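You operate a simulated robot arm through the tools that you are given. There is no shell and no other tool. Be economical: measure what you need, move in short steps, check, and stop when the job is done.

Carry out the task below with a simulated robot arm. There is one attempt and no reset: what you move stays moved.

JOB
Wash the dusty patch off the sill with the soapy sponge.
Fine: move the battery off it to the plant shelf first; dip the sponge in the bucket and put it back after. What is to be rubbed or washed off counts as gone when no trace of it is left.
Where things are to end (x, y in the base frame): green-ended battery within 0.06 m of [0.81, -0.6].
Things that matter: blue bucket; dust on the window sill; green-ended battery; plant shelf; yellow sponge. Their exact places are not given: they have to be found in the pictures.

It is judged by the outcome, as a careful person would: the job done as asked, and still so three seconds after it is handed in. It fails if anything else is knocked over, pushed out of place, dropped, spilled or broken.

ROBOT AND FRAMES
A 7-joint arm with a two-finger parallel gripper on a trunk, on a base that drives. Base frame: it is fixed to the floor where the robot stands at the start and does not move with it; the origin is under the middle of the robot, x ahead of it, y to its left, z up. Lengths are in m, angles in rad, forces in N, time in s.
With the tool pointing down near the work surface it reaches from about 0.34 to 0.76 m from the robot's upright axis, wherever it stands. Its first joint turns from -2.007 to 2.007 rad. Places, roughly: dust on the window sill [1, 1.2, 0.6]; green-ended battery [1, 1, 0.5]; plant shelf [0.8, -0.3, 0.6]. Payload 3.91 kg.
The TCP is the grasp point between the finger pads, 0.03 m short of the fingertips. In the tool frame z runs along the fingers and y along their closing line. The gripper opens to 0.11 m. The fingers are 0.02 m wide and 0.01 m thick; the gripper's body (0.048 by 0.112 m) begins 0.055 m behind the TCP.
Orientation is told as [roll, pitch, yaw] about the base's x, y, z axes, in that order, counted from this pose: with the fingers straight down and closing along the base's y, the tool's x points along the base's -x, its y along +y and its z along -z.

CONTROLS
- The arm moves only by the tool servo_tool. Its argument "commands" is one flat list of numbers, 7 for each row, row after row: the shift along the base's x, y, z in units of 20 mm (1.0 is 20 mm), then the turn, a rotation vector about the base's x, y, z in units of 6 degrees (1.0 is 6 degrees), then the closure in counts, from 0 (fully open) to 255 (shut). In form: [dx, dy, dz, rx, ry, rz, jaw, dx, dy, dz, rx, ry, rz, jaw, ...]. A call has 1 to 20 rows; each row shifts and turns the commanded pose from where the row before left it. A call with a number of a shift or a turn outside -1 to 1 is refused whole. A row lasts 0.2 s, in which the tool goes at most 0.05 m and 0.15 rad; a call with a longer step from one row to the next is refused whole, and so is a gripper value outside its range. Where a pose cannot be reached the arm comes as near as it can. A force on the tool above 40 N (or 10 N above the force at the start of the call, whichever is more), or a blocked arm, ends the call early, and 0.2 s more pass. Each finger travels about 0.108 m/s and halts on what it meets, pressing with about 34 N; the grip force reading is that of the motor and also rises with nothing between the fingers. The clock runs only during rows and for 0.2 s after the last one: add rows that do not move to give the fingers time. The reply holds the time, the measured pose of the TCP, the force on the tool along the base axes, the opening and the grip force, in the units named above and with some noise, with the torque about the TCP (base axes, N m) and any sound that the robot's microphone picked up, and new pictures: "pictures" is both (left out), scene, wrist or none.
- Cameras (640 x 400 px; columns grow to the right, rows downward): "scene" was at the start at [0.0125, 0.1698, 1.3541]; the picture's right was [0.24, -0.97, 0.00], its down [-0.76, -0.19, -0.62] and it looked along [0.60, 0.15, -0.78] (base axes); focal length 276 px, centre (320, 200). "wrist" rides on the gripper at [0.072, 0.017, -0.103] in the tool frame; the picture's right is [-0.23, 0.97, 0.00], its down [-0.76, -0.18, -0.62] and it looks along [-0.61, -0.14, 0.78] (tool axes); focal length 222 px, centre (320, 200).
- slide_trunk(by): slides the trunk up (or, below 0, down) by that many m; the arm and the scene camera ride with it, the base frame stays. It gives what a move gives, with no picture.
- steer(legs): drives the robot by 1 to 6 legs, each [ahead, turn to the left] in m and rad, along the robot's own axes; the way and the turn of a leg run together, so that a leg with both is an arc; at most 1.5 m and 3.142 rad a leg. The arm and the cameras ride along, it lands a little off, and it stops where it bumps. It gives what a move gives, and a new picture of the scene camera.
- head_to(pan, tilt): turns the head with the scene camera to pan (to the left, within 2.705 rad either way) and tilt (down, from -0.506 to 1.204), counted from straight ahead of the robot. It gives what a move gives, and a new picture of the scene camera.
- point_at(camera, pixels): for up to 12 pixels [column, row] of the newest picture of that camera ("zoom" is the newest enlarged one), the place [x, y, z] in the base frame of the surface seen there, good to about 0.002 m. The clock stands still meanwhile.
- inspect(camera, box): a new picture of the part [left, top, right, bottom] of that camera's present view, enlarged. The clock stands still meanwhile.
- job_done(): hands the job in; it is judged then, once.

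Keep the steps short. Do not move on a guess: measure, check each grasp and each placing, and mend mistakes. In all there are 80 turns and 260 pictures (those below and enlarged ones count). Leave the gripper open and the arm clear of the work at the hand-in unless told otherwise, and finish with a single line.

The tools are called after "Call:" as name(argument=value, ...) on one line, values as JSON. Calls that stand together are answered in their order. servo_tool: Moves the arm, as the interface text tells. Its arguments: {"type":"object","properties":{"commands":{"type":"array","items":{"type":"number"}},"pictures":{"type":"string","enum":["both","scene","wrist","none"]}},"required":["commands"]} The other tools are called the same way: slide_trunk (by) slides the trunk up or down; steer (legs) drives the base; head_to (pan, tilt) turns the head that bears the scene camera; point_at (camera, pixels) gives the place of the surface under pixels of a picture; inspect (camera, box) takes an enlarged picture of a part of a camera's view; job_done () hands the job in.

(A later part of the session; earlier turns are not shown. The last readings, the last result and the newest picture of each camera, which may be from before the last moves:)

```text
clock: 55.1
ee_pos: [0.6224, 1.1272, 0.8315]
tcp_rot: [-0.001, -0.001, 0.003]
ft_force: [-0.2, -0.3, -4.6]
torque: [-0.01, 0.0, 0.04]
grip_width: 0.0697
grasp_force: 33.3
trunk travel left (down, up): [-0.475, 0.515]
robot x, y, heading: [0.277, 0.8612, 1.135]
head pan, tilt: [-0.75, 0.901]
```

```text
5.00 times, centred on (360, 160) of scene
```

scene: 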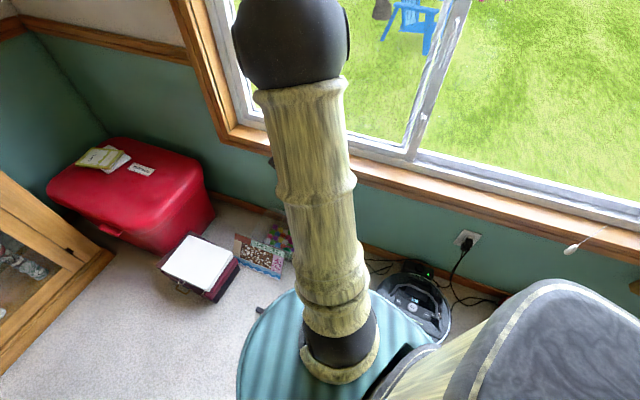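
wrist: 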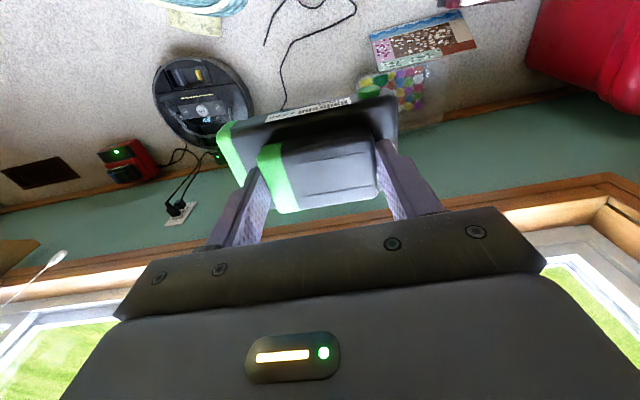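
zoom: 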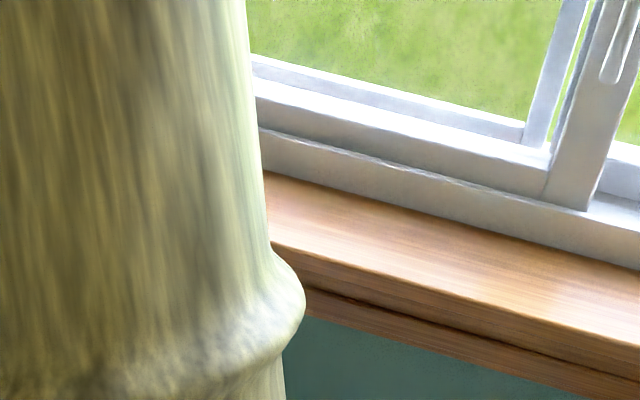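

The arm hides the dust, so I'll measure it later. Next I carry the battery to the shelf: raise the trunk for clearance, back out past the roomba, and turn right.

Call:
slide_trunk(by=0.12)

Call:
steer(legs=[[0, 0.3], [-0.6, 0], [0, -1.435]])

Call:
head_to(pan=-1.3, tilt=0.8)

```text
clock: 56.6
ee_pos: [0.6235, 1.1263, 0.9525]
tcp_rot: [0.0, 0.001, 0.003]
ft_force: [-0.1, 0.7, -3.7]
torque: [0.03, -0.03, 0.01]
grip_width: 0.0696
grasp_force: 34.4
trunk travel left (down, up): [-0.595, 0.395]
robot x, y, heading: [0.2777, 0.8646, 1.136]
head pan, tilt: [-0.75, 0.901]
```

```text
clock: 64.5
ee_pos: [0.5797, 0.0636, 0.9524]
tcp_rot: [0.002, 0.001, -1.134]
ft_force: [0.0, -0.8, -4.2]
torque: [0.0, 0.01, -0.01]
grip_width: 0.0698
grasp_force: 34.1
trunk travel left (down, up): [-0.595, 0.395]
robot x, y, heading: [0.1965, 0.2655, -0.001]
head pan, tilt: [-0.75, 0.901]
```

scene: 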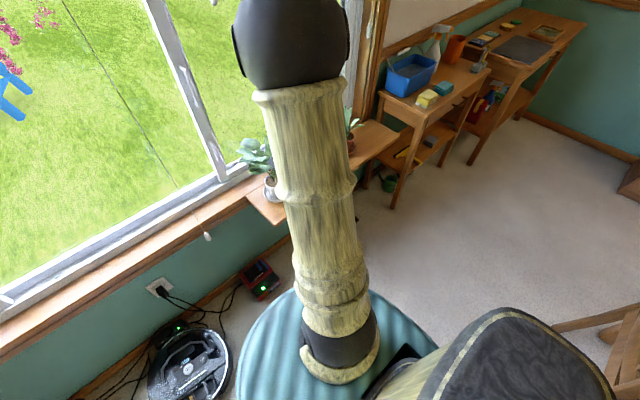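

```text
clock: 65.5
ee_pos: [0.5802, 0.0629, 0.9494]
tcp_rot: [0.001, 0.002, -1.133]
ft_force: [0.4, -0.6, -4.4]
torque: [0.06, -0.01, 0.02]
grip_width: 0.0697
grasp_force: 34.0
trunk travel left (down, up): [-0.595, 0.395]
robot x, y, heading: [0.1983, 0.2633, -0.001]
head pan, tilt: [-1.3, 0.799]
```

scene: 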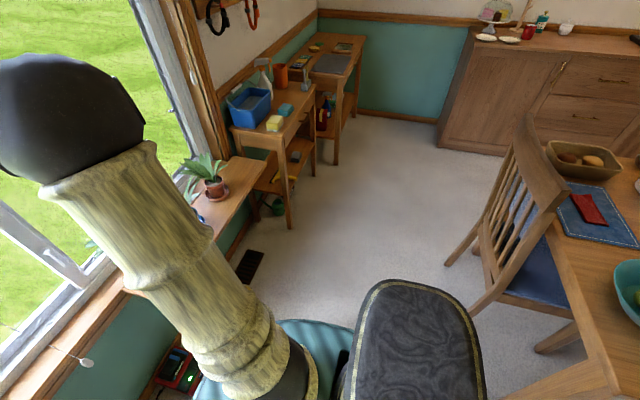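

Good, everything is clear. I'll measure the chair, table legs and placing spot.

Call:
point_at(camera="scene", pixels=[[448, 262], [520, 120], [540, 180], [290, 225], [316, 175], [245, 270], [275, 210], [250, 175], [240, 195], [212, 195], [515, 390], [272, 122]])

```text
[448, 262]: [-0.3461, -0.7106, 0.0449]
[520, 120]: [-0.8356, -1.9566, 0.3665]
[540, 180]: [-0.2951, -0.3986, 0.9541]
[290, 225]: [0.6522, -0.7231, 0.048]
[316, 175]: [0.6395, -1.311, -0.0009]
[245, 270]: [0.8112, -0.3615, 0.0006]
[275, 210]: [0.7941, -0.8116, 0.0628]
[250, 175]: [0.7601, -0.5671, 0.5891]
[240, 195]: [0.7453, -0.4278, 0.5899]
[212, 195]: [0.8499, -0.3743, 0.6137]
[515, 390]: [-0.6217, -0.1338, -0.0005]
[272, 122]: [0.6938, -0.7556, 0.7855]
```

The corridor is clear: chair at x ≤ −0.3, side table front at x ≈ 0.64. I'll drive to about (0.3, −0.45) and face the shelf end.

Call:
steer(legs=[[0, -1.43], [0.7, 0], [0, 1.0]])

Call:
head_to(pan=0.1, tilt=0.9)

```text
clock: 75.3
ee_pos: [0.5575, -0.7683, 0.952]
tcp_rot: [0.001, 0.003, -1.571]
ft_force: [0.0, 0.2, -5.0]
torque: [0.01, 0.0, 0.01]
grip_width: 0.0695
grasp_force: 33.9
trunk travel left (down, up): [-0.595, 0.395]
robot x, y, heading: [0.2976, -0.4194, -0.438]
head pan, tilt: [-1.3, 0.799]
```

scene: 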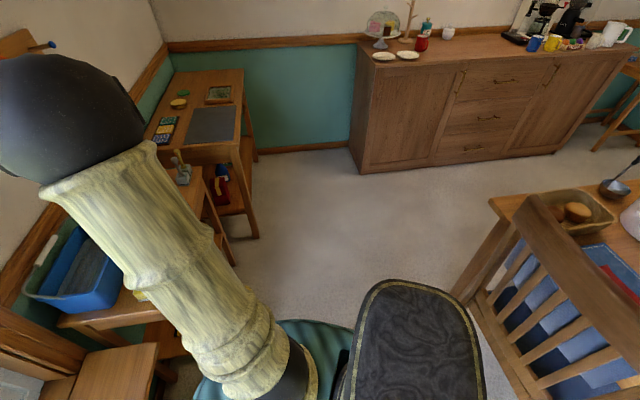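

```text
clock: 76.8
ee_pos: [0.5573, -0.7678, 0.9507]
tcp_rot: [-0.002, 0.002, -1.571]
ft_force: [0.9, -0.7, -4.8]
torque: [0.0, -0.04, -0.01]
grip_width: 0.0699
grasp_force: 33.6
trunk travel left (down, up): [-0.595, 0.395]
robot x, y, heading: [0.295, -0.4195, -0.44]
head pan, tilt: [0.099, 0.901]
```

scene: 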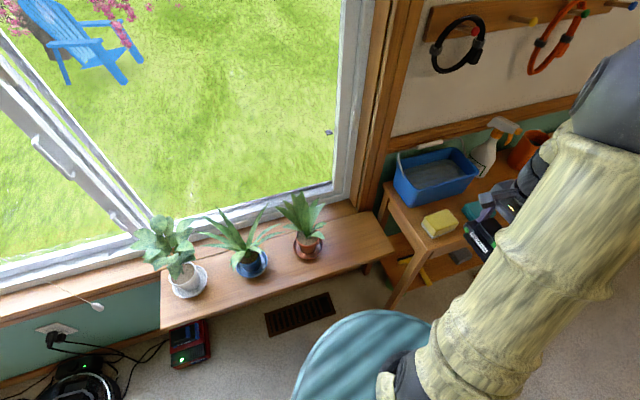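

I'll measure the placing spot's surroundings: shelf end, plant leaves, table edge.

Call:
point_at(camera="scene", pixels=[[393, 248], [360, 210], [350, 245], [325, 220], [328, 205], [320, 245], [386, 190], [400, 215], [425, 238], [345, 270], [396, 180], [404, 150]])

Call:
inspect(camera="scene", box=[250, 110, 570, 310])

```text
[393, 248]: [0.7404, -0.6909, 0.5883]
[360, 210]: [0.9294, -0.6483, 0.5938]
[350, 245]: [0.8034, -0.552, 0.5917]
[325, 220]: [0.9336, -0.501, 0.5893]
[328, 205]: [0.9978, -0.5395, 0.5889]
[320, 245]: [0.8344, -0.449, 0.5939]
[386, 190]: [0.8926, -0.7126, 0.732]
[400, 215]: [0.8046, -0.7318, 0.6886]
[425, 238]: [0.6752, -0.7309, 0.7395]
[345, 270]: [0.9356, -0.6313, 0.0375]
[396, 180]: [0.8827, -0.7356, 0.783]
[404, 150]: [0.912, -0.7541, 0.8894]
```

```text
2.00 times, centred on (410, 210) of scene
```

zoom: 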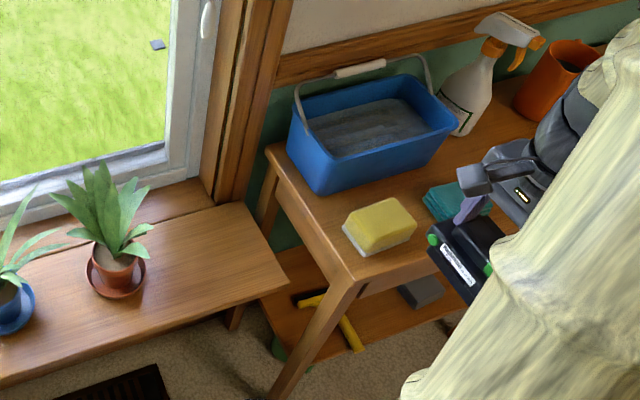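

The spot (0.81, −0.60) is free: plant saucer ends at y ≈ −0.45, table edge at −0.70. I'll move above it, turning to yaw 0.

Call:
servo_tool(commands=[0.7, 0.7, 0, 0, 0, 0.9375, 255, 0.7, 0.7, 0, 0, 0, 0.9375, 255, 0.7, 0.7, 0, 0, 0, 0.9375, 255, 0.7, 0.7, 0, 0, 0, 0.9375, 255, 0.7, 0.7, 0, 0, 0, 0.9375, 255, 0.7, 0.7, 0, 0, 0, 0.9375, 255, 0.7, 0.7, 0, 0, 0, 0.9375, 255, 0.7, 0.7, 0, 0, 0, 0.9375, 255, 0.8, 0.4, 0, 0, 0, 0.9375, 255, 0.8, 0.4, 0, 0, 0, 0.9375, 255, 0.8, 0.4, 0, 0, 0, 0.9375, 255, 0.8, 0.4, 0, 0, 0, 0.9375, 255, 0.8, 0.4, 0, 0, 0, 0.9375, 255, 1, 0.4, 0, 0, 0, 0.9375, 255, 1, 0.4, 0, 0, 0, 0.9375, 255, 1, 0.2, 0, 0, 0, 0.9375, 255, 0, 0, 0, 0, 0, 0, 255])

```text
clock: 80.4
ee_pos: [0.8113, -0.5963, 0.9511]
tcp_rot: [0.0, 0.002, 0.0]
ft_force: [0.4, -0.2, -3.7]
torque: [0.01, 0.0, 0.03]
grip_width: 0.07
grasp_force: 34.4
trunk travel left (down, up): [-0.595, 0.395]
robot x, y, heading: [0.2967, -0.4208, -0.439]
head pan, tilt: [0.099, 0.901]
```

scene: 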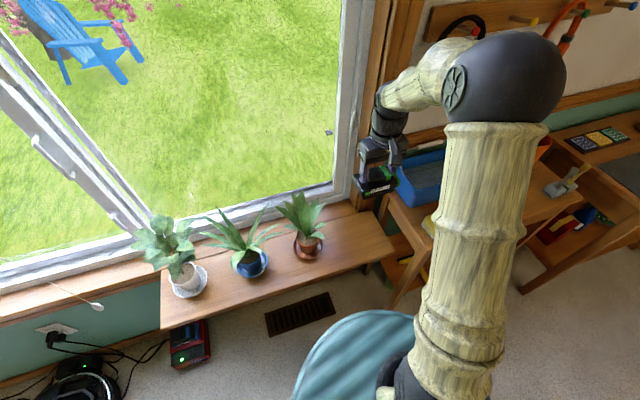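
wrist: 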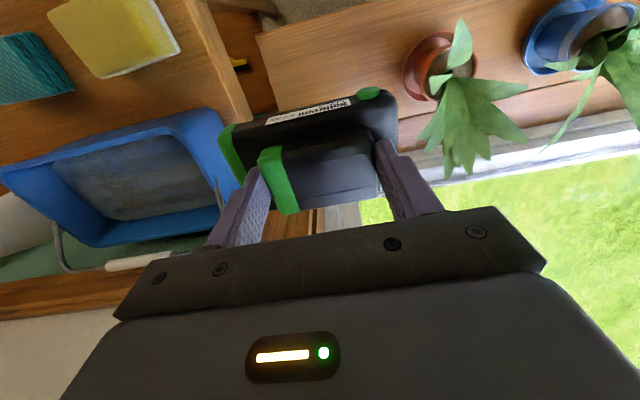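

Clear so far. I'll lower to z ≈ 0.79 and check clearances.

Call:
servo_tool(commands=[0, 0, -1, 0, 0, 0, 255, 0, 0, -1, 0, 0, 0, 255, 0, 0, -1, 0, 0, 0, 255, 0, 0, -1, 0, 0, 0, 255, 0, 0, -1, 0, 0, 0, 255, 0, 0, -1, 0, 0, 0, 255, 0, 0, -1, 0, 0, 0, 255, 0, 0, -1, 0, 0, 0, 255, 0, 0, 0, 0, 0, 0, 255])

Call:
point_at(camera="wrist", pixels=[[430, 130], [520, 140], [455, 170], [220, 110], [240, 170], [460, 60]])

```text
clock: 82.4
ee_pos: [0.8106, -0.5968, 0.7906]
tcp_rot: [0.001, 0.001, 0.0]
ft_force: [0.0, -0.9, -5.0]
torque: [0.0, 0.01, 0.0]
grip_width: 0.0694
grasp_force: 34.4
trunk travel left (down, up): [-0.595, 0.395]
robot x, y, heading: [0.2956, -0.4241, -0.437]
head pan, tilt: [0.099, 0.901]
```

scene: 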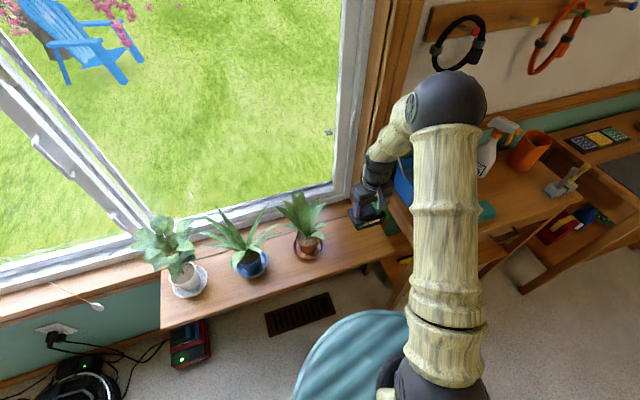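
wrist: 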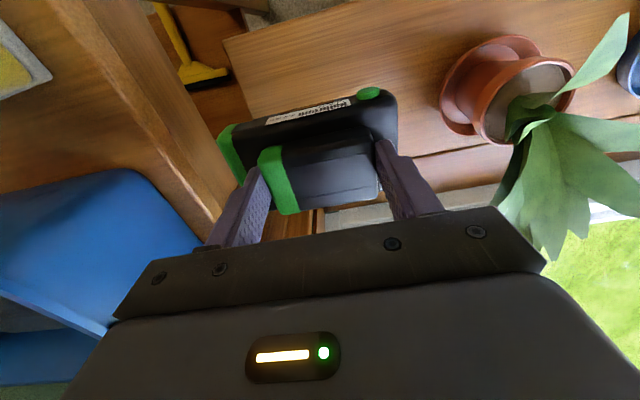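

```text
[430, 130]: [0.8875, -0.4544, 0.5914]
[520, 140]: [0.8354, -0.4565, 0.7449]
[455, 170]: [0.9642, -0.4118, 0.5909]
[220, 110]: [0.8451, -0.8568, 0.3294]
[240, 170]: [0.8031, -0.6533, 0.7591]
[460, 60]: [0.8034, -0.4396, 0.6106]
```

Leaves stay at y > −0.46, bucket and table at y < −0.70. I'll lower to just above the shelf, then creep until contact.

Call:
servo_tool(commands=[0, 0, -1, 0, 0, 0, 255, 0, 0, -1, 0, 0, 0, 255, 0, 0, -1, 0, 0, 0, 255, 0, 0, -1, 0, 0, 0, 255, 0, 0, -1, 0, 0, 0, 255, 0, 0, -0.5, 0, 0, 0, 255, 0, 0, 0, 0, 0, 0, 255], pictures="none")

Call:
servo_tool(commands=[0, 0, -0.1, 0, 0, 0, 255, 0, 0, -0.1, 0, 0, 0, 255, 0, 0, -0.1, 0, 0, 0, 255, 0, 0, -0.1, 0, 0, 0, 255])

```text
clock: 84.0
ee_pos: [0.8102, -0.5937, 0.6826]
tcp_rot: [-0.001, 0.001, 0.0]
ft_force: [-0.6, -0.3, -4.4]
torque: [0.01, 0.01, -0.02]
grip_width: 0.0696
grasp_force: 33.5
trunk travel left (down, up): [-0.595, 0.395]
robot x, y, heading: [0.2979, -0.4248, -0.44]
head pan, tilt: [0.099, 0.901]
```

```text
clock: 85.0
ee_pos: [0.8099, -0.5959, 0.6736]
tcp_rot: [-0.001, 0.002, 0.001]
ft_force: [0.9, 0.0, -3.5]
torque: [0.01, 0.05, -0.07]
grip_width: 0.0696
grasp_force: 34.8
trunk travel left (down, up): [-0.595, 0.395]
robot x, y, heading: [0.2952, -0.421, -0.435]
head pan, tilt: [0.099, 0.901]
```

scene: 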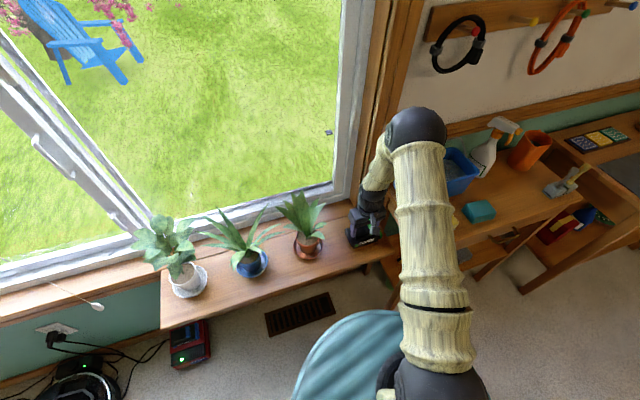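
wrist: 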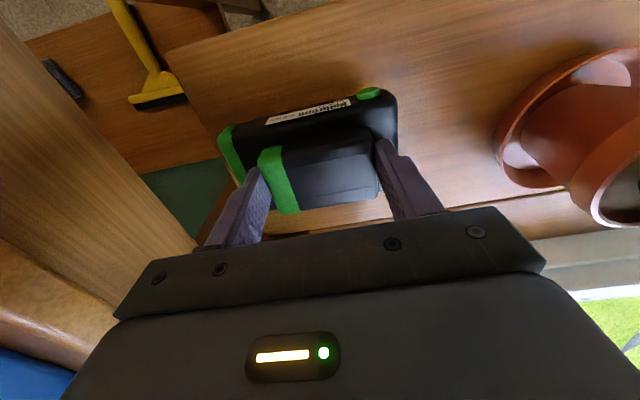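

Near contact. I'll creep 1 mm per row until the force drops.

Call:
servo_tool(commands=[0, 0, -0.05, 0, 0, 0, 255, 0, 0, -0.05, 0, 0, 0, 255, 0, 0, 0, 0, 0, 0, 255], pictures="none")

```text
clock: 85.8
ee_pos: [0.8094, -0.5961, 0.6718]
tcp_rot: [-0.001, -0.001, -0.001]
ft_force: [-0.4, 1.1, 8.0]
torque: [0.43, 0.27, 0.03]
grip_width: 0.0695
grasp_force: 34.4
trunk travel left (down, up): [-0.595, 0.395]
robot x, y, heading: [0.2938, -0.4169, -0.443]
head pan, tilt: [0.099, 0.901]
```

Contact: 8 N upward. I'll open slowly and rise.

Call:
servo_tool(commands=[0, 0, 0.05, 0, 0, 0, 80, 0, 0, 0, 0, 0, 0, 40, 0, 0, 0, 0, 0, 0, 0, 0, 0, 0, 0, 0, 0, 0, 0, 0, 1, 0, 0, 0, 0, 0, 0, 1, 0, 0, 0, 0, 0, 0, 1, 0, 0, 0, 0, 0, 0, 1, 0, 0, 0, 0, 0, 0, 1, 0, 0, 0, 0, 0, 0, 1, 0, 0, 0, 0, 0, 0, 1, 0, 0, 0, 0])

```text
clock: 88.2
ee_pos: [0.809, -0.5962, 0.8128]
tcp_rot: [-0.001, 0.003, 0.001]
ft_force: [-0.8, 0.4, -0.6]
torque: [0.0, -0.01, 0.01]
grip_width: 0.11
grasp_force: 0.1
trunk travel left (down, up): [-0.595, 0.395]
robot x, y, heading: [0.2933, -0.4199, -0.434]
head pan, tilt: [0.099, 0.901]
```

scene: 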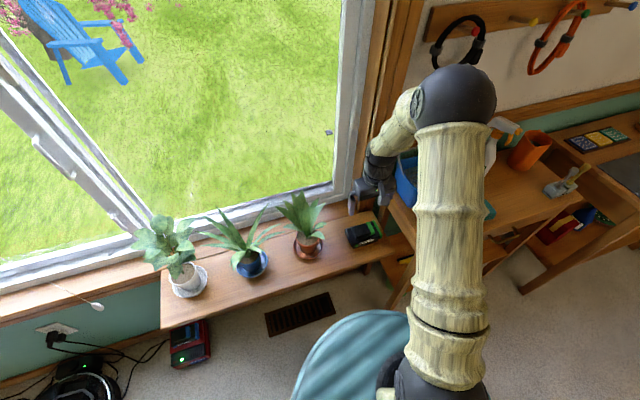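
wrist: 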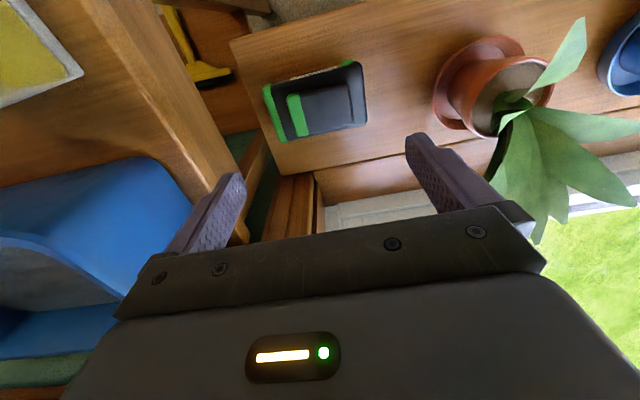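

Battery set at (0.81, −0.6). Now the sponge: I'll rise and move over toward it.

Call:
servo_tool(commands=[0, 0, 1, 0, 0, 0, 0, 0, 0, 1, 0, 0, 0, 0, 0, 0, 1, 0, 0, 0, 0, 0, 0, 1, 0, 0, 0, 0, 0, 0, 1, 0, 0, 0, 0, -1, 0, 0.5, 0, 0, 0, 0, -1, 0, 0.5, 0, 0, 0, 0, -1, -0.5, 0, 0, 0, 0, 0, -1, -1, 0, 0, 0, 0, 0, -1, -1, 0, 0, 0, 0, 0, -1, -1, 0, 0, 0, 0, 0, -1, -1, 0, 0, 0, 0, 0, -1, -1, 0, 0, 0, 0, 0, -1, -1, 0, 0, 0, 0, 0, -1, -1, 0, 0, 0, 0, 0, 0, -1, 0, 0, 0, 0, 0, 0, 0, 0, 0, 0, 0, 0])

Call:
inspect(camera="wrist", box=[160, 60, 480, 260])

```text
clock: 91.8
ee_pos: [0.6103, -0.7673, 0.9323]
tcp_rot: [0.001, 0.002, 0.0]
ft_force: [0.1, -0.2, 0.0]
torque: [-0.03, -0.04, 0.02]
grip_width: 0.1103
grasp_force: 0.0
trunk travel left (down, up): [-0.595, 0.395]
robot x, y, heading: [0.29, -0.4225, -0.439]
head pan, tilt: [0.099, 0.901]
```

scene: 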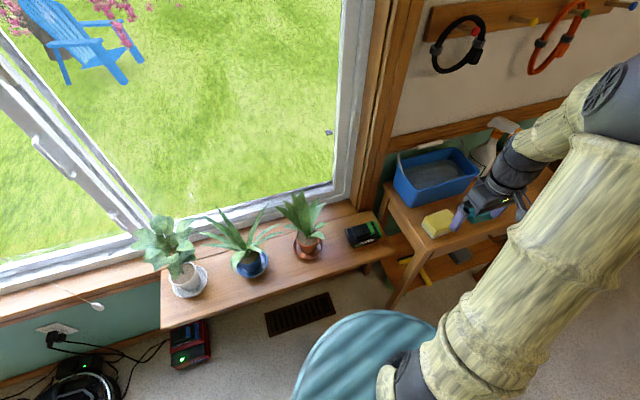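
wrist: 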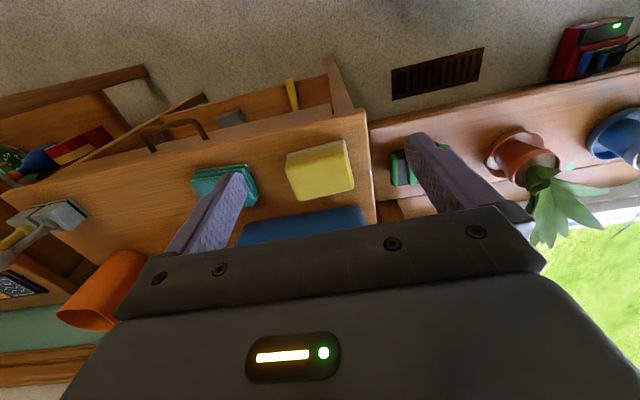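

```text
2.00 times, centred on (320, 160) of wrist
```

zoom: 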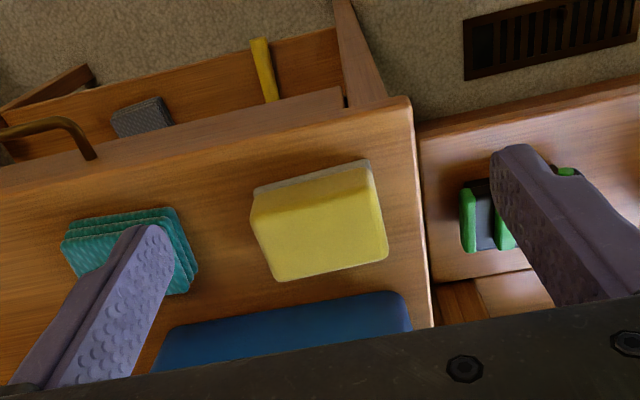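

Call:
point_at(camera="zoom", pixels=[[256, 212], [372, 188], [385, 255], [278, 280], [256, 190], [365, 163], [320, 230], [384, 262], [310, 178], [250, 195], [290, 285], [162, 340]])

Call:
point_at(camera="scene", pixels=[[393, 180], [440, 150], [476, 168], [412, 206], [435, 175], [420, 180], [450, 175], [400, 155], [445, 145], [420, 143]])

Call:
inspect(camera="scene", box=[370, 130, 530, 250])

```text
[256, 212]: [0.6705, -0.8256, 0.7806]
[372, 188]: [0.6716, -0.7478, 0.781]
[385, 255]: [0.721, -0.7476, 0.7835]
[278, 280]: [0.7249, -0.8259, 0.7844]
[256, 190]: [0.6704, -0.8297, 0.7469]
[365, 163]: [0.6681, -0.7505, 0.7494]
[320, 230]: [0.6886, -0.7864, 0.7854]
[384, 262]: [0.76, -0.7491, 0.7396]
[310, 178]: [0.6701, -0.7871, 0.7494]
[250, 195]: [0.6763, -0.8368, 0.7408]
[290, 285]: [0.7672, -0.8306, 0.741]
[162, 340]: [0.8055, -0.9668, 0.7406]
```

```text
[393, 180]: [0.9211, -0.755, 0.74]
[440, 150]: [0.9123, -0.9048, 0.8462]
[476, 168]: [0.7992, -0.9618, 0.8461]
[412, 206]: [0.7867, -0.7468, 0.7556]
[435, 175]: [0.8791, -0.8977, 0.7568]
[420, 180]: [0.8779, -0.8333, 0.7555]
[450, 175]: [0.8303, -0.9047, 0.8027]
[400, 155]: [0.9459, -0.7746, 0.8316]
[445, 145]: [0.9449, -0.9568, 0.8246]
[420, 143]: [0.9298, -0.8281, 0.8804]
```

```text
3.33 times, centred on (450, 190) of scene
```

zoom: 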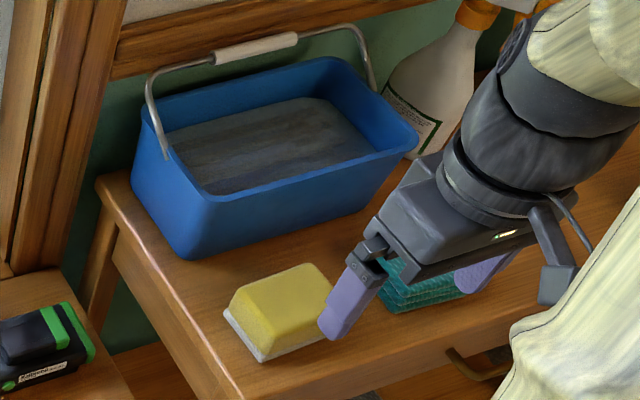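

Sponge: x 0.669–0.722, y −0.748…−0.828, z 0.740–0.785. I'll check the gap to the teal cloth and the bucket rim.

Call:
point_at(camera="wrist", pixels=[[256, 200], [252, 172], [248, 167], [256, 190], [240, 205], [270, 190]])

Call:
point_at(camera="zoom", pixels=[[170, 125], [205, 185], [215, 198], [330, 60], [410, 140], [400, 155], [300, 105], [350, 150], [210, 180], [300, 150], [250, 45], [175, 155]])

```text
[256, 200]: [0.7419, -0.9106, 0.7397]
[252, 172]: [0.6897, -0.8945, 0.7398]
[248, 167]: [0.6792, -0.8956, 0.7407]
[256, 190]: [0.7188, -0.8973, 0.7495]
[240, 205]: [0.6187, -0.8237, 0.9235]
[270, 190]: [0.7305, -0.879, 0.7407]
```

```text
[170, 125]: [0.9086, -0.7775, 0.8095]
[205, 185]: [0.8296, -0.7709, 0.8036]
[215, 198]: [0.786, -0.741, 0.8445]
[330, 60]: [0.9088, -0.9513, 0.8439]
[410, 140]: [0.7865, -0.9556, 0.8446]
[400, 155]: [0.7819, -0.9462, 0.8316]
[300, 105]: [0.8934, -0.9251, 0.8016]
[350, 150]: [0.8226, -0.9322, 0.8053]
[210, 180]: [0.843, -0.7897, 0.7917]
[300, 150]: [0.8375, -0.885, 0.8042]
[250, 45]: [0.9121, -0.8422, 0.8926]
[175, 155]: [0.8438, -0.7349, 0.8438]
```

Gap to the cloth is fine (its edge at y ≈ −0.88). Now I move above the sponge centre (0.696, −0.788).

Call:
servo_tool(commands=[0.86, -0.21, 0, 0, 0, 0, 0, 0.86, -0.21, 0, 0, 0, 0, 0, 0.86, -0.21, 0, 0, 0, 0, 0, 0.86, -0.21, 0, 0, 0, 0, 0, 0.86, -0.21, 0, 0, 0, 0, 0, 0, 0, -1, 0, 0, 0, 0, 0, 0, -1, 0, 0, 0, 0, 0, 0, -1, 0, 0, 0, 0, 0, 0, -1, 0, 0, 0, 0, 0, 0, -1, 0, 0, 0, 0, 0, 0, 0, 0, 0, 0, 0])

```text
clock: 94.2
ee_pos: [0.6945, -0.7856, 0.8322]
tcp_rot: [-0.001, 0.002, 0.0]
ft_force: [-0.6, -0.5, -0.3]
torque: [0.0, 0.01, 0.01]
grip_width: 0.1099
grasp_force: 0.0
trunk travel left (down, up): [-0.595, 0.395]
robot x, y, heading: [0.296, -0.4217, -0.439]
head pan, tilt: [0.099, 0.901]
```

scene: 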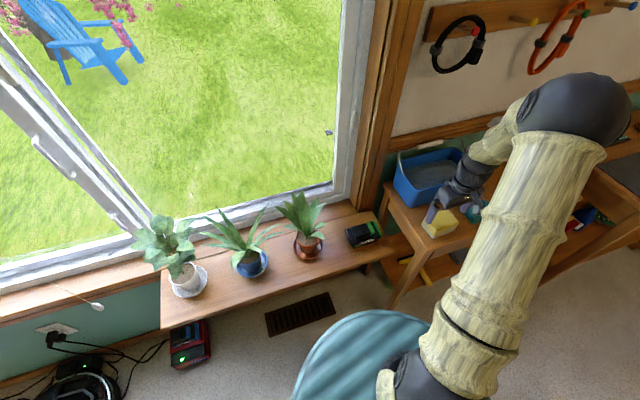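
wrist: 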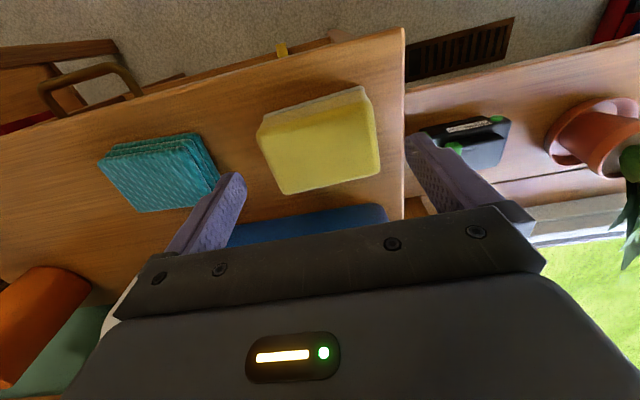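

Sponge lies centred between the fingers. I'll lower to z 0.787 and close.

Call:
servo_tool(commands=[0, -0.1, -0.75, 0, 0, 0, 0, 0, 0, -0.75, 0, 0, 0, 0, 0, 0, -0.75, 0, 0, 0, 0, 0, 0, 0, 0, 0, 0, 0, 0, 0, 0, 0, 0, 0, 60, 0, 0, 0, 0, 0, 0, 90, 0, 0, 0, 0, 0, 0, 150, 0, 0, 0, 0, 0, 0, 255, 0, 0, 0, 0, 0, 0, 255], pictures="wrist")

```text
clock: 96.2
ee_pos: [0.6959, -0.7894, 0.7876]
tcp_rot: [0.001, 0.001, -0.002]
ft_force: [0.6, 0.5, 0.0]
torque: [-0.03, -0.01, -0.02]
grip_width: 0.0855
grasp_force: 34.9
trunk travel left (down, up): [-0.595, 0.395]
robot x, y, heading: [0.2958, -0.4223, -0.441]
head pan, tilt: [0.099, 0.901]
```

wrist: 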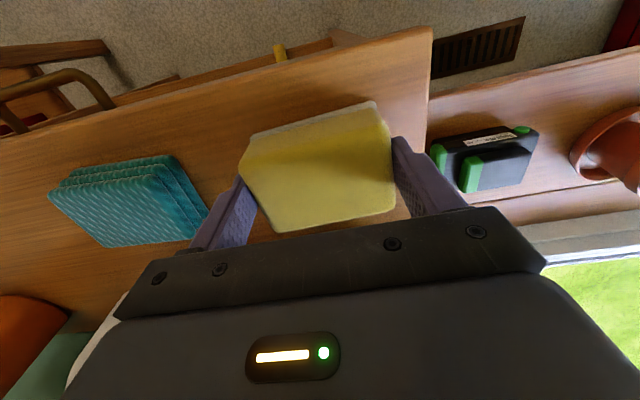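

Gripped at 0.0855 m; sponge bottom is 0.0475 below the TCP. I'll lift and move above the bucket.

Call:
servo_tool(commands=[0, 0, 1, 0, 0, 0, 255, 0, 0, 1, 0, 0, 0, 255, 0, 0, 1, 0, 0, 0, 255, 0, 0, 1, 0, 0, 0, 255, 0, 0, 1, 0, 0, 0, 255, 0, 0, 1, 0, 0, 0, 255, 0, 0, 1, 0, 0, 0, 255, 0, 0, 1, 0, 0, 0, 255, 0.975, -0.38, 0, 0, 0, 0, 255, 0.975, -0.38, 0, 0, 0, 0, 255, 0.975, -0.38, 0, 0, 0, 0, 255, 0.975, -0.38, 0, 0, 0, 0, 255, 0.975, -0.38, 0, 0, 0, 0, 255, 0.975, -0.38, 0, 0, 0, 0, 255, 0.975, -0.38, 0, 0, 0, 0, 255, 0.975, -0.38, 0, 0, 0, 0, 255, 0, 0, 0, 0, 0, 0, 255])

```text
clock: 99.8
ee_pos: [0.852, -0.8497, 0.9471]
tcp_rot: [-0.001, 0.001, 0.0]
ft_force: [0.7, 0.2, -0.8]
torque: [0.01, 0.01, 0.02]
grip_width: 0.0855
grasp_force: 33.6
trunk travel left (down, up): [-0.595, 0.395]
robot x, y, heading: [0.2959, -0.4255, -0.438]
head pan, tilt: [0.099, 0.901]
```

scene: 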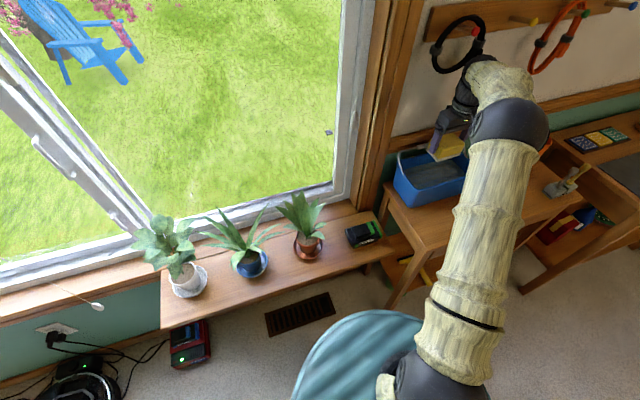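
wrist: 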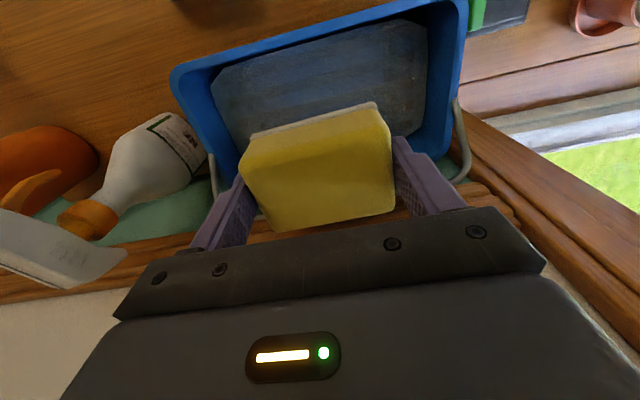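

I'll check the bucket's inner edges and the handle before lowering.

Call:
point_at(camera="wrist", pixels=[[212, 62], [425, 25], [460, 10], [175, 75], [300, 70], [370, 80], [460, 170], [457, 105], [213, 185], [425, 110], [235, 130], [450, 100]])

Call:
inspect(camera="scene", box=[380, 60, 540, 230])

```text
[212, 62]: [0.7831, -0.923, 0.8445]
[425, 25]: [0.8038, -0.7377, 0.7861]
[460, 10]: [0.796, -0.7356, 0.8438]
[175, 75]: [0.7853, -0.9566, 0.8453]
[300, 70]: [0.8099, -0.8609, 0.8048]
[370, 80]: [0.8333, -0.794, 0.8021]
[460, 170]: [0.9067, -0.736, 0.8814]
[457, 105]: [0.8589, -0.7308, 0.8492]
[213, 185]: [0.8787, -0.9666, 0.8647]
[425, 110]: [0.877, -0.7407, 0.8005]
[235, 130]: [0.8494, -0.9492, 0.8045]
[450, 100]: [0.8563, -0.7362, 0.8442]
```

```text
2.35 times, centred on (460, 145) of scene
```

zoom: 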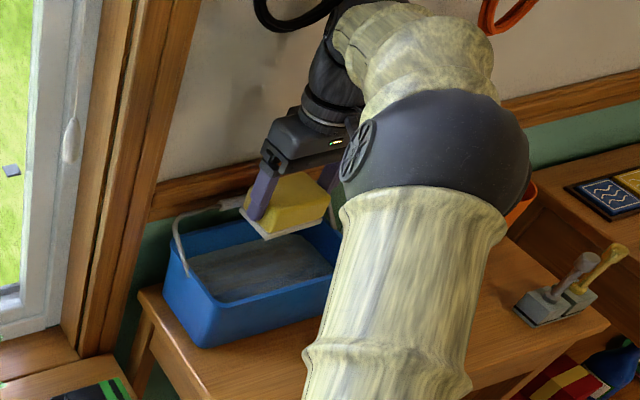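

Water surface is at z ≈ 0.804. The handle sits back at x ≥ 0.905. I'll lower the sponge about 3 cm into the water.

Call:
servo_tool(commands=[-0.25, 0, -1, 0, 0, 0, 255, 0, 0, -1, 0, 0, 0, 255, 0, 0, -1, 0, 0, 0, 255, 0, 0, -1, 0, 0, 0, 255, 0, 0, -0.8, 0, 0, 0, 255, 0, 0, -0.7, 0, 0, 0, 255, 0, 0, -0.6, 0, 0, 0, 255, 0, 0, 0, 0, 0, 0, 255, 0, 0, 0, 0, 0, 0, 255, 0, 0, 0, 0, 0, 0, 255])

```text
clock: 101.4
ee_pos: [0.8484, -0.8521, 0.8375]
tcp_rot: [-0.012, -0.014, 0.0]
ft_force: [1.2, -0.2, 15.7]
torque: [0.64, 0.13, 0.04]
grip_width: 0.0853
grasp_force: 34.1
trunk travel left (down, up): [-0.595, 0.395]
robot x, y, heading: [0.2942, -0.4164, -0.442]
head pan, tilt: [0.099, 0.901]
stopped in row 8: the force on the tool passed its limit (the readings are from after the stop); the commanded pose is now the measured one
```

scene: 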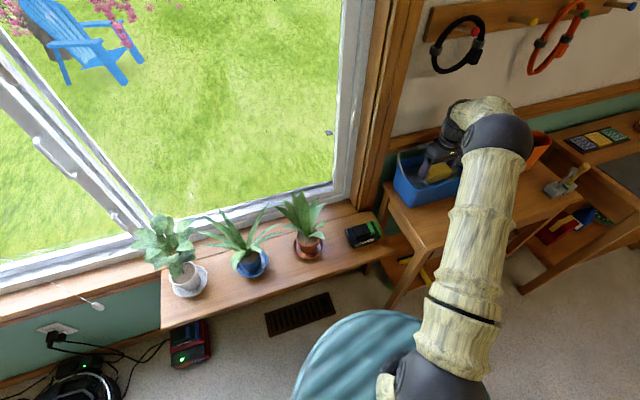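
wrist: 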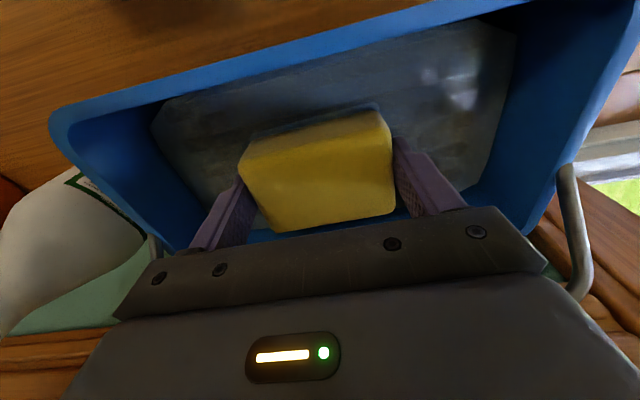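

The sponge has gone into the water and touched something firm, and it looks darker. I'll lift straight up and check it.

Call:
servo_tool(commands=[0, 0, 0.3, 0, 0, 0, 255, 0, 0, 0.7, 0, 0, 0, 255, 0, 0, 1, 0, 0, 0, 255, 0, 0, 1, 0, 0, 0, 255, 0, 0, 1, 0, 0, 0, 255, 0, 0, 1, 0, 0, 0, 255, 0, 0, 1, 0, 0, 0, 255, 0, 0, 0, 0, 0, 0, 255, 0, 0, 0, 0, 0, 0, 255, 0, 0, 0, 0, 0, 0, 255])

Call:
inspect(camera="scene", box=[380, 90, 500, 230])

```text
clock: 103.6
ee_pos: [0.8495, -0.8522, 0.9545]
tcp_rot: [-0.008, -0.008, 0.002]
ft_force: [1.0, 0.8, -0.1]
torque: [0.01, 0.01, -0.02]
grip_width: 0.085
grasp_force: 34.4
trunk travel left (down, up): [-0.595, 0.395]
robot x, y, heading: [0.293, -0.4218, -0.437]
head pan, tilt: [0.099, 0.901]
```

scene: 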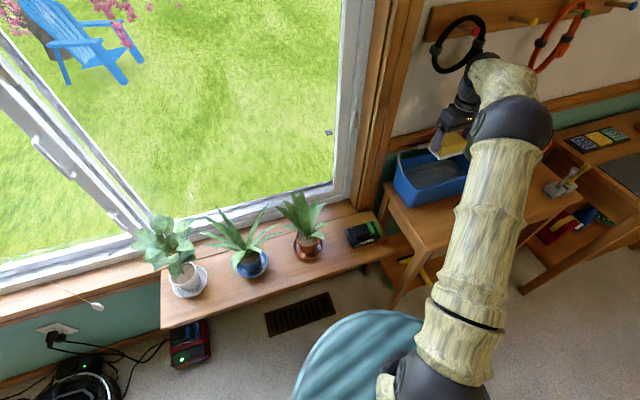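
wrist: 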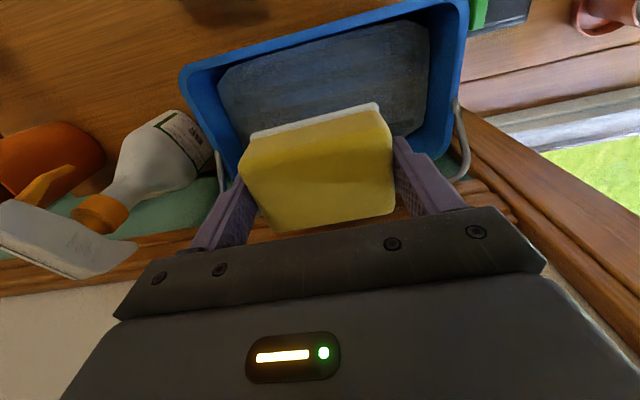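

```text
2.86 times, centred on (440, 160) of scene
```

zoom: 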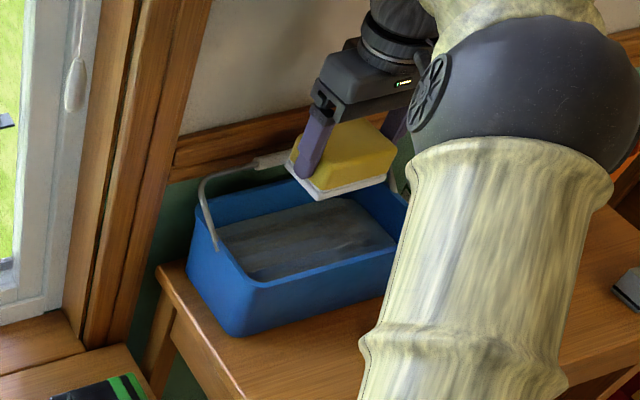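

The sponge is a deeper, wet yellow and still held. I'll retract to the compact pose.

Call:
servo_tool(commands=[-1, 0, 0, 0, 0, 0, 255, -1, 0.1, 0, 0, 0, 0, 255, -1, 0.3, 0, 0, 0, 0, 255, -1, 0.3, 0, 0, 0, 0, 255, -1, 0.3, 0, 0, 0, 0, 255, -1, 0.4, 0, 0, 0, 0, 255, -1, 0.4, 0, 0, 0, 0, 255, -1, 0.4, 0, 0, 0, 0, 255, -1, 0.4, 0, 0, 0, 0, 255, -1, 0.4, 0, 0, 0, 0, 255, -1, 0.4, 0, 0, 0, 0, 255, -1, 0.4, 0, 0, 0, 0, 255, -1, 0.4, 0, 0, 0, 0, 255, -1, 0.2, 0, 0, 0, 0, 255], pictures="scene")

Call:
steer(legs=[[0, -1.0], [-0.7, 0], [0, 2.872]])

```text
clock: 106.6
ee_pos: [0.5688, -0.763, 0.954]
tcp_rot: [-0.007, -0.01, 0.002]
ft_force: [-0.2, -0.5, -1.2]
torque: [0.04, 0.0, -0.01]
grip_width: 0.0853
grasp_force: 34.0
trunk travel left (down, up): [-0.595, 0.395]
robot x, y, heading: [0.297, -0.4186, -0.439]
head pan, tilt: [0.099, 0.901]
```

scene: 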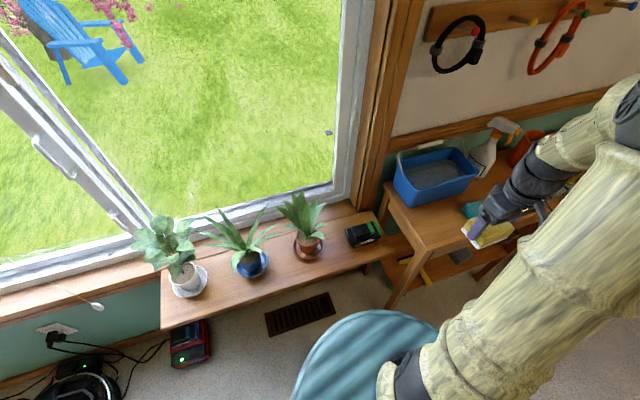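

```text
clock: 119.7
ee_pos: [0.441, 0.6388, 0.9547]
tcp_rot: [-0.009, -0.009, 1.877]
ft_force: [0.2, 0.0, -0.4]
torque: [0.01, -0.01, 0.03]
grip_width: 0.0851
grasp_force: 34.5
trunk travel left (down, up): [-0.595, 0.395]
robot x, y, heading: [0.1975, 0.2727, 1.444]
head pan, tilt: [0.099, 0.901]
```

scene: 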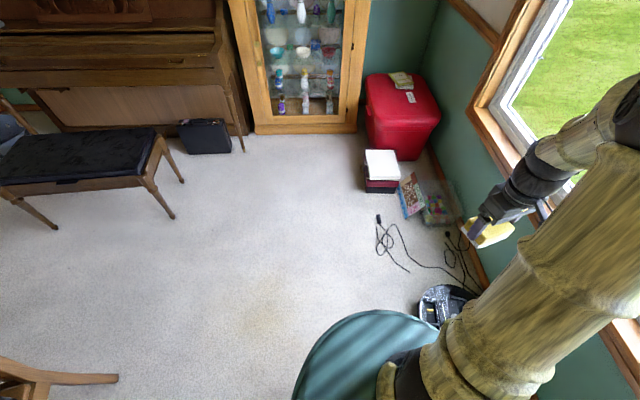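

Same track back: ahead 0.6, then turn right 0.3.

Call:
steer(legs=[[0.6, 0], [0, -0.3]])

Call:
head_to(pan=-0.75, tilt=0.9)

Call:
inspect(camera="scene", box=[290, 110, 450, 210])

```text
clock: 124.1
ee_pos: [0.6136, 1.149, 0.954]
tcp_rot: [-0.008, -0.009, 1.584]
ft_force: [-0.2, -0.2, -0.1]
torque: [0.01, 0.04, 0.04]
grip_width: 0.0851
grasp_force: 34.1
trunk travel left (down, up): [-0.595, 0.395]
robot x, y, heading: [0.2744, 0.8696, 1.141]
head pan, tilt: [0.099, 0.901]
```

scene: 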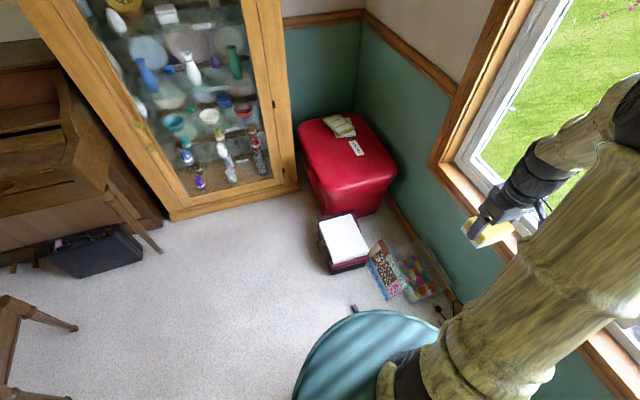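

```text
clock: 125.3
ee_pos: [0.615, 1.1491, 0.9531]
tcp_rot: [-0.008, -0.008, 1.585]
ft_force: [-0.2, 0.4, 0.1]
torque: [0.01, 0.01, -0.01]
grip_width: 0.0848
grasp_force: 34.0
trunk travel left (down, up): [-0.595, 0.395]
robot x, y, heading: [0.2787, 0.8707, 1.142]
head pan, tilt: [-0.75, 0.901]
```

scene: 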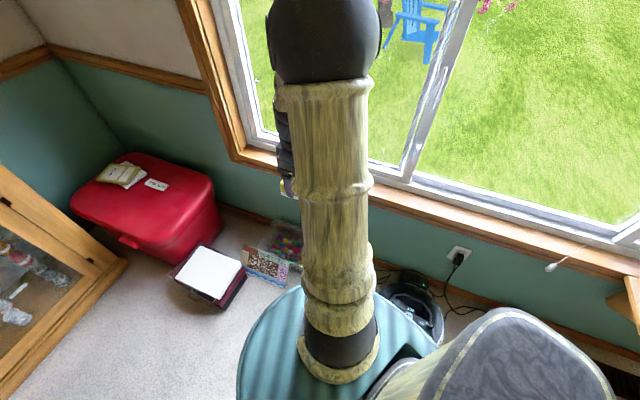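

```text
4.00 times, centred on (370, 160) of scene
```

zoom: 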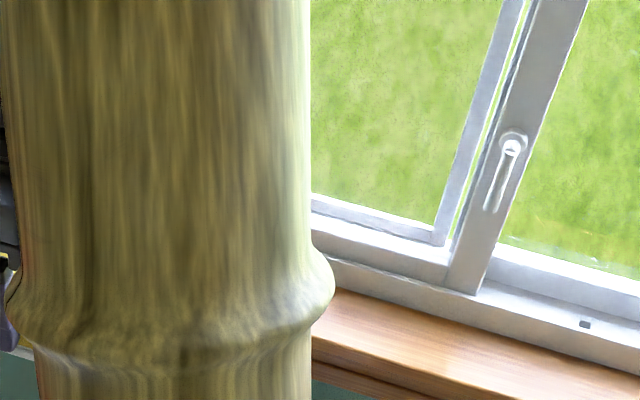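

I'll turn the hand to yaw 0 and come a bit lower to see the dust with the wrist camera.

Call:
servo_tool(commands=[0.25, 0, -0.2, 0, 0, -0.945, 255, 0.25, 0, -0.2, 0, 0, -0.945, 255, 0.25, 0, -0.2, 0, 0, -0.945, 255, 0.25, 0, -0.2, 0, 0, -0.945, 255, 0.25, 0, -0.2, 0, 0, -0.945, 255, 0.25, 0, -0.2, 0, 0, -0.945, 255, 0.25, 0, -0.2, 0, 0, -0.945, 255, 0.25, 0, -0.2, 0, 0, -0.945, 255, 0.25, 0, -0.2, 0, 0, -0.945, 255, 0.25, 0, -0.2, 0, 0, -0.945, 255, 0.25, 0, -0.2, 0, 0, -0.945, 255, 0.25, 0, -0.2, 0, 0, -0.945, 255, 0.25, 0, -0.2, 0, 0, -0.945, 255, 0.25, 0, -0.2, 0, 0, -0.945, 255, 0.25, 0, -0.2, 0, 0, -0.945, 255, 0.25, 0, -0.2, 0, 0, -0.945, 255, 0, 0, 0, 0, 0, 0, 255])

Call:
inspect(camera="wrist", box=[160, 60, 480, 260])

```text
clock: 128.9
ee_pos: [0.695, 1.1494, 0.8896]
tcp_rot: [-0.007, -0.011, 0.0]
ft_force: [0.5, 0.0, 0.5]
torque: [0.02, 0.05, 0.02]
grip_width: 0.085
grasp_force: 34.1
trunk travel left (down, up): [-0.595, 0.395]
robot x, y, heading: [0.2753, 0.8691, 1.142]
head pan, tilt: [-0.75, 0.901]
```

scene: 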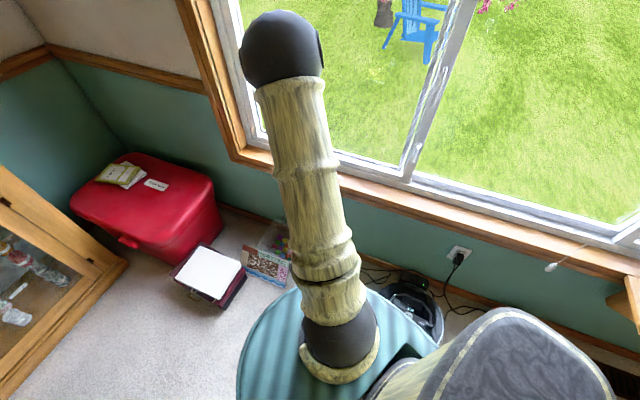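
wrist: 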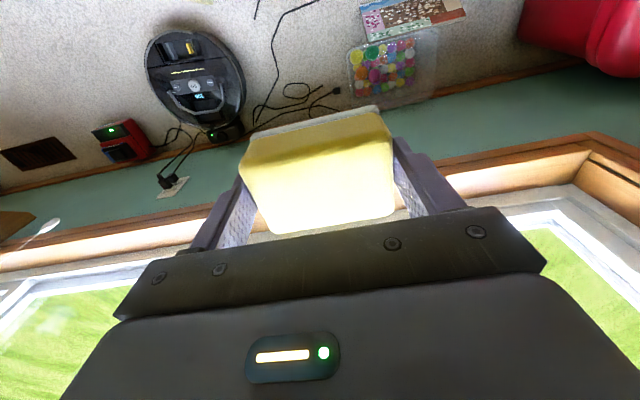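

```text
2.00 times, centred on (320, 160) of wrist
```

zoom: 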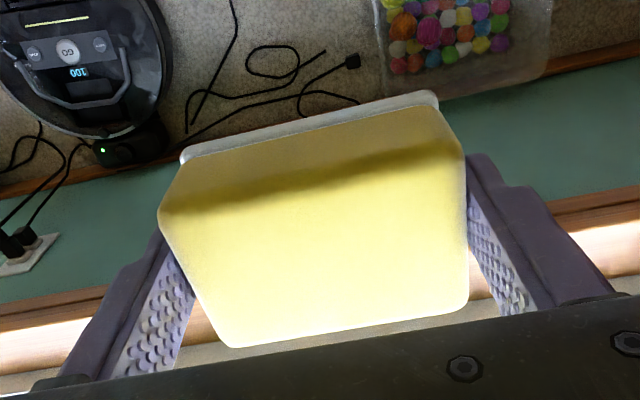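

The sponge hides the dust. I'll shift toward −y and nearer so the patch shows beside it.

Call:
servo_tool(commands=[0.8, -0.9, -0.6, 0.067, 0.1, 0, 255, 0.8, -0.9, -0.6, 0, 0, 0, 255, 0.8, -0.9, -0.6, 0, 0, 0, 255, 0.8, -0.9, -0.6, 0, 0, 0, 255, 0.8, -0.9, -0.6, 0, 0, 0, 255, 0.8, -0.9, -0.6, 0, 0, 0, 255, 0.8, -0.9, -0.6, 0, 0, 0, 255, 0.8, -0.9, -0.6, 0, 0, 0, 255, 0.8, -0.9, -0.6, 0, 0, 0, 255, 0, 0, 0, 0, 0, 0, 255])

Call:
inspect(camera="wrist", box=[340, 60, 580, 210])

Call:
inspect(camera="scene", box=[240, 110, 400, 210])

```text
clock: 131.1
ee_pos: [0.8388, 0.9868, 0.7819]
tcp_rot: [-0.001, 0.002, 0.002]
ft_force: [0.3, 0.1, -0.1]
torque: [0.02, -0.04, 0.0]
grip_width: 0.0851
grasp_force: 34.3
trunk travel left (down, up): [-0.595, 0.395]
robot x, y, heading: [0.2762, 0.8662, 1.141]
head pan, tilt: [-0.75, 0.901]
```

scene: 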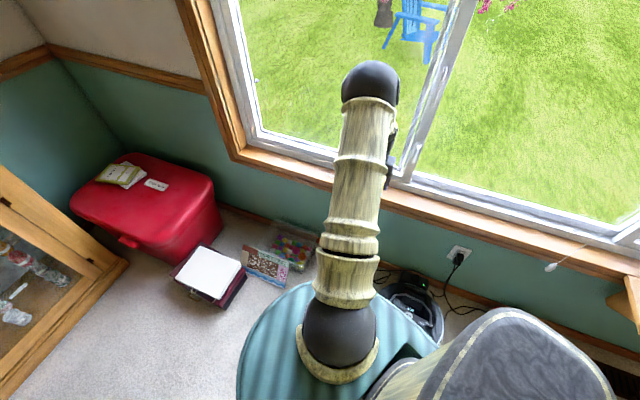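
wrist: 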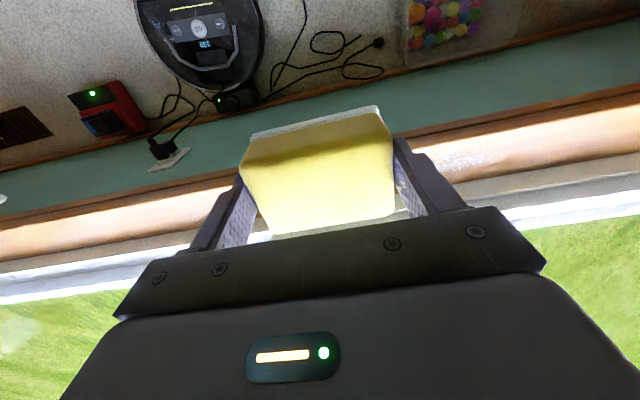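

```text
2.67 times, centred on (460, 135) of wrist
```

zoom: 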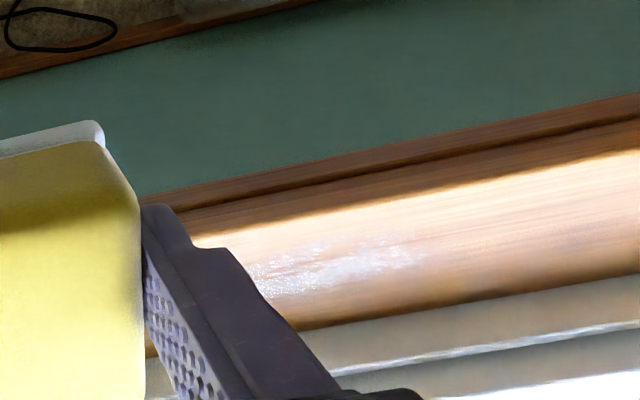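

```text
4.00 times, centred on (320, 160) of scene
```

zoom: 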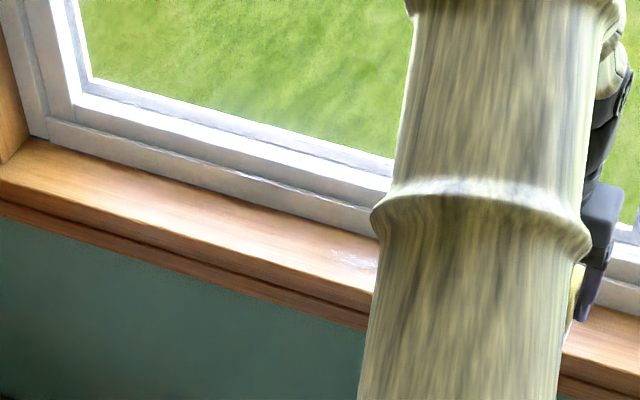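

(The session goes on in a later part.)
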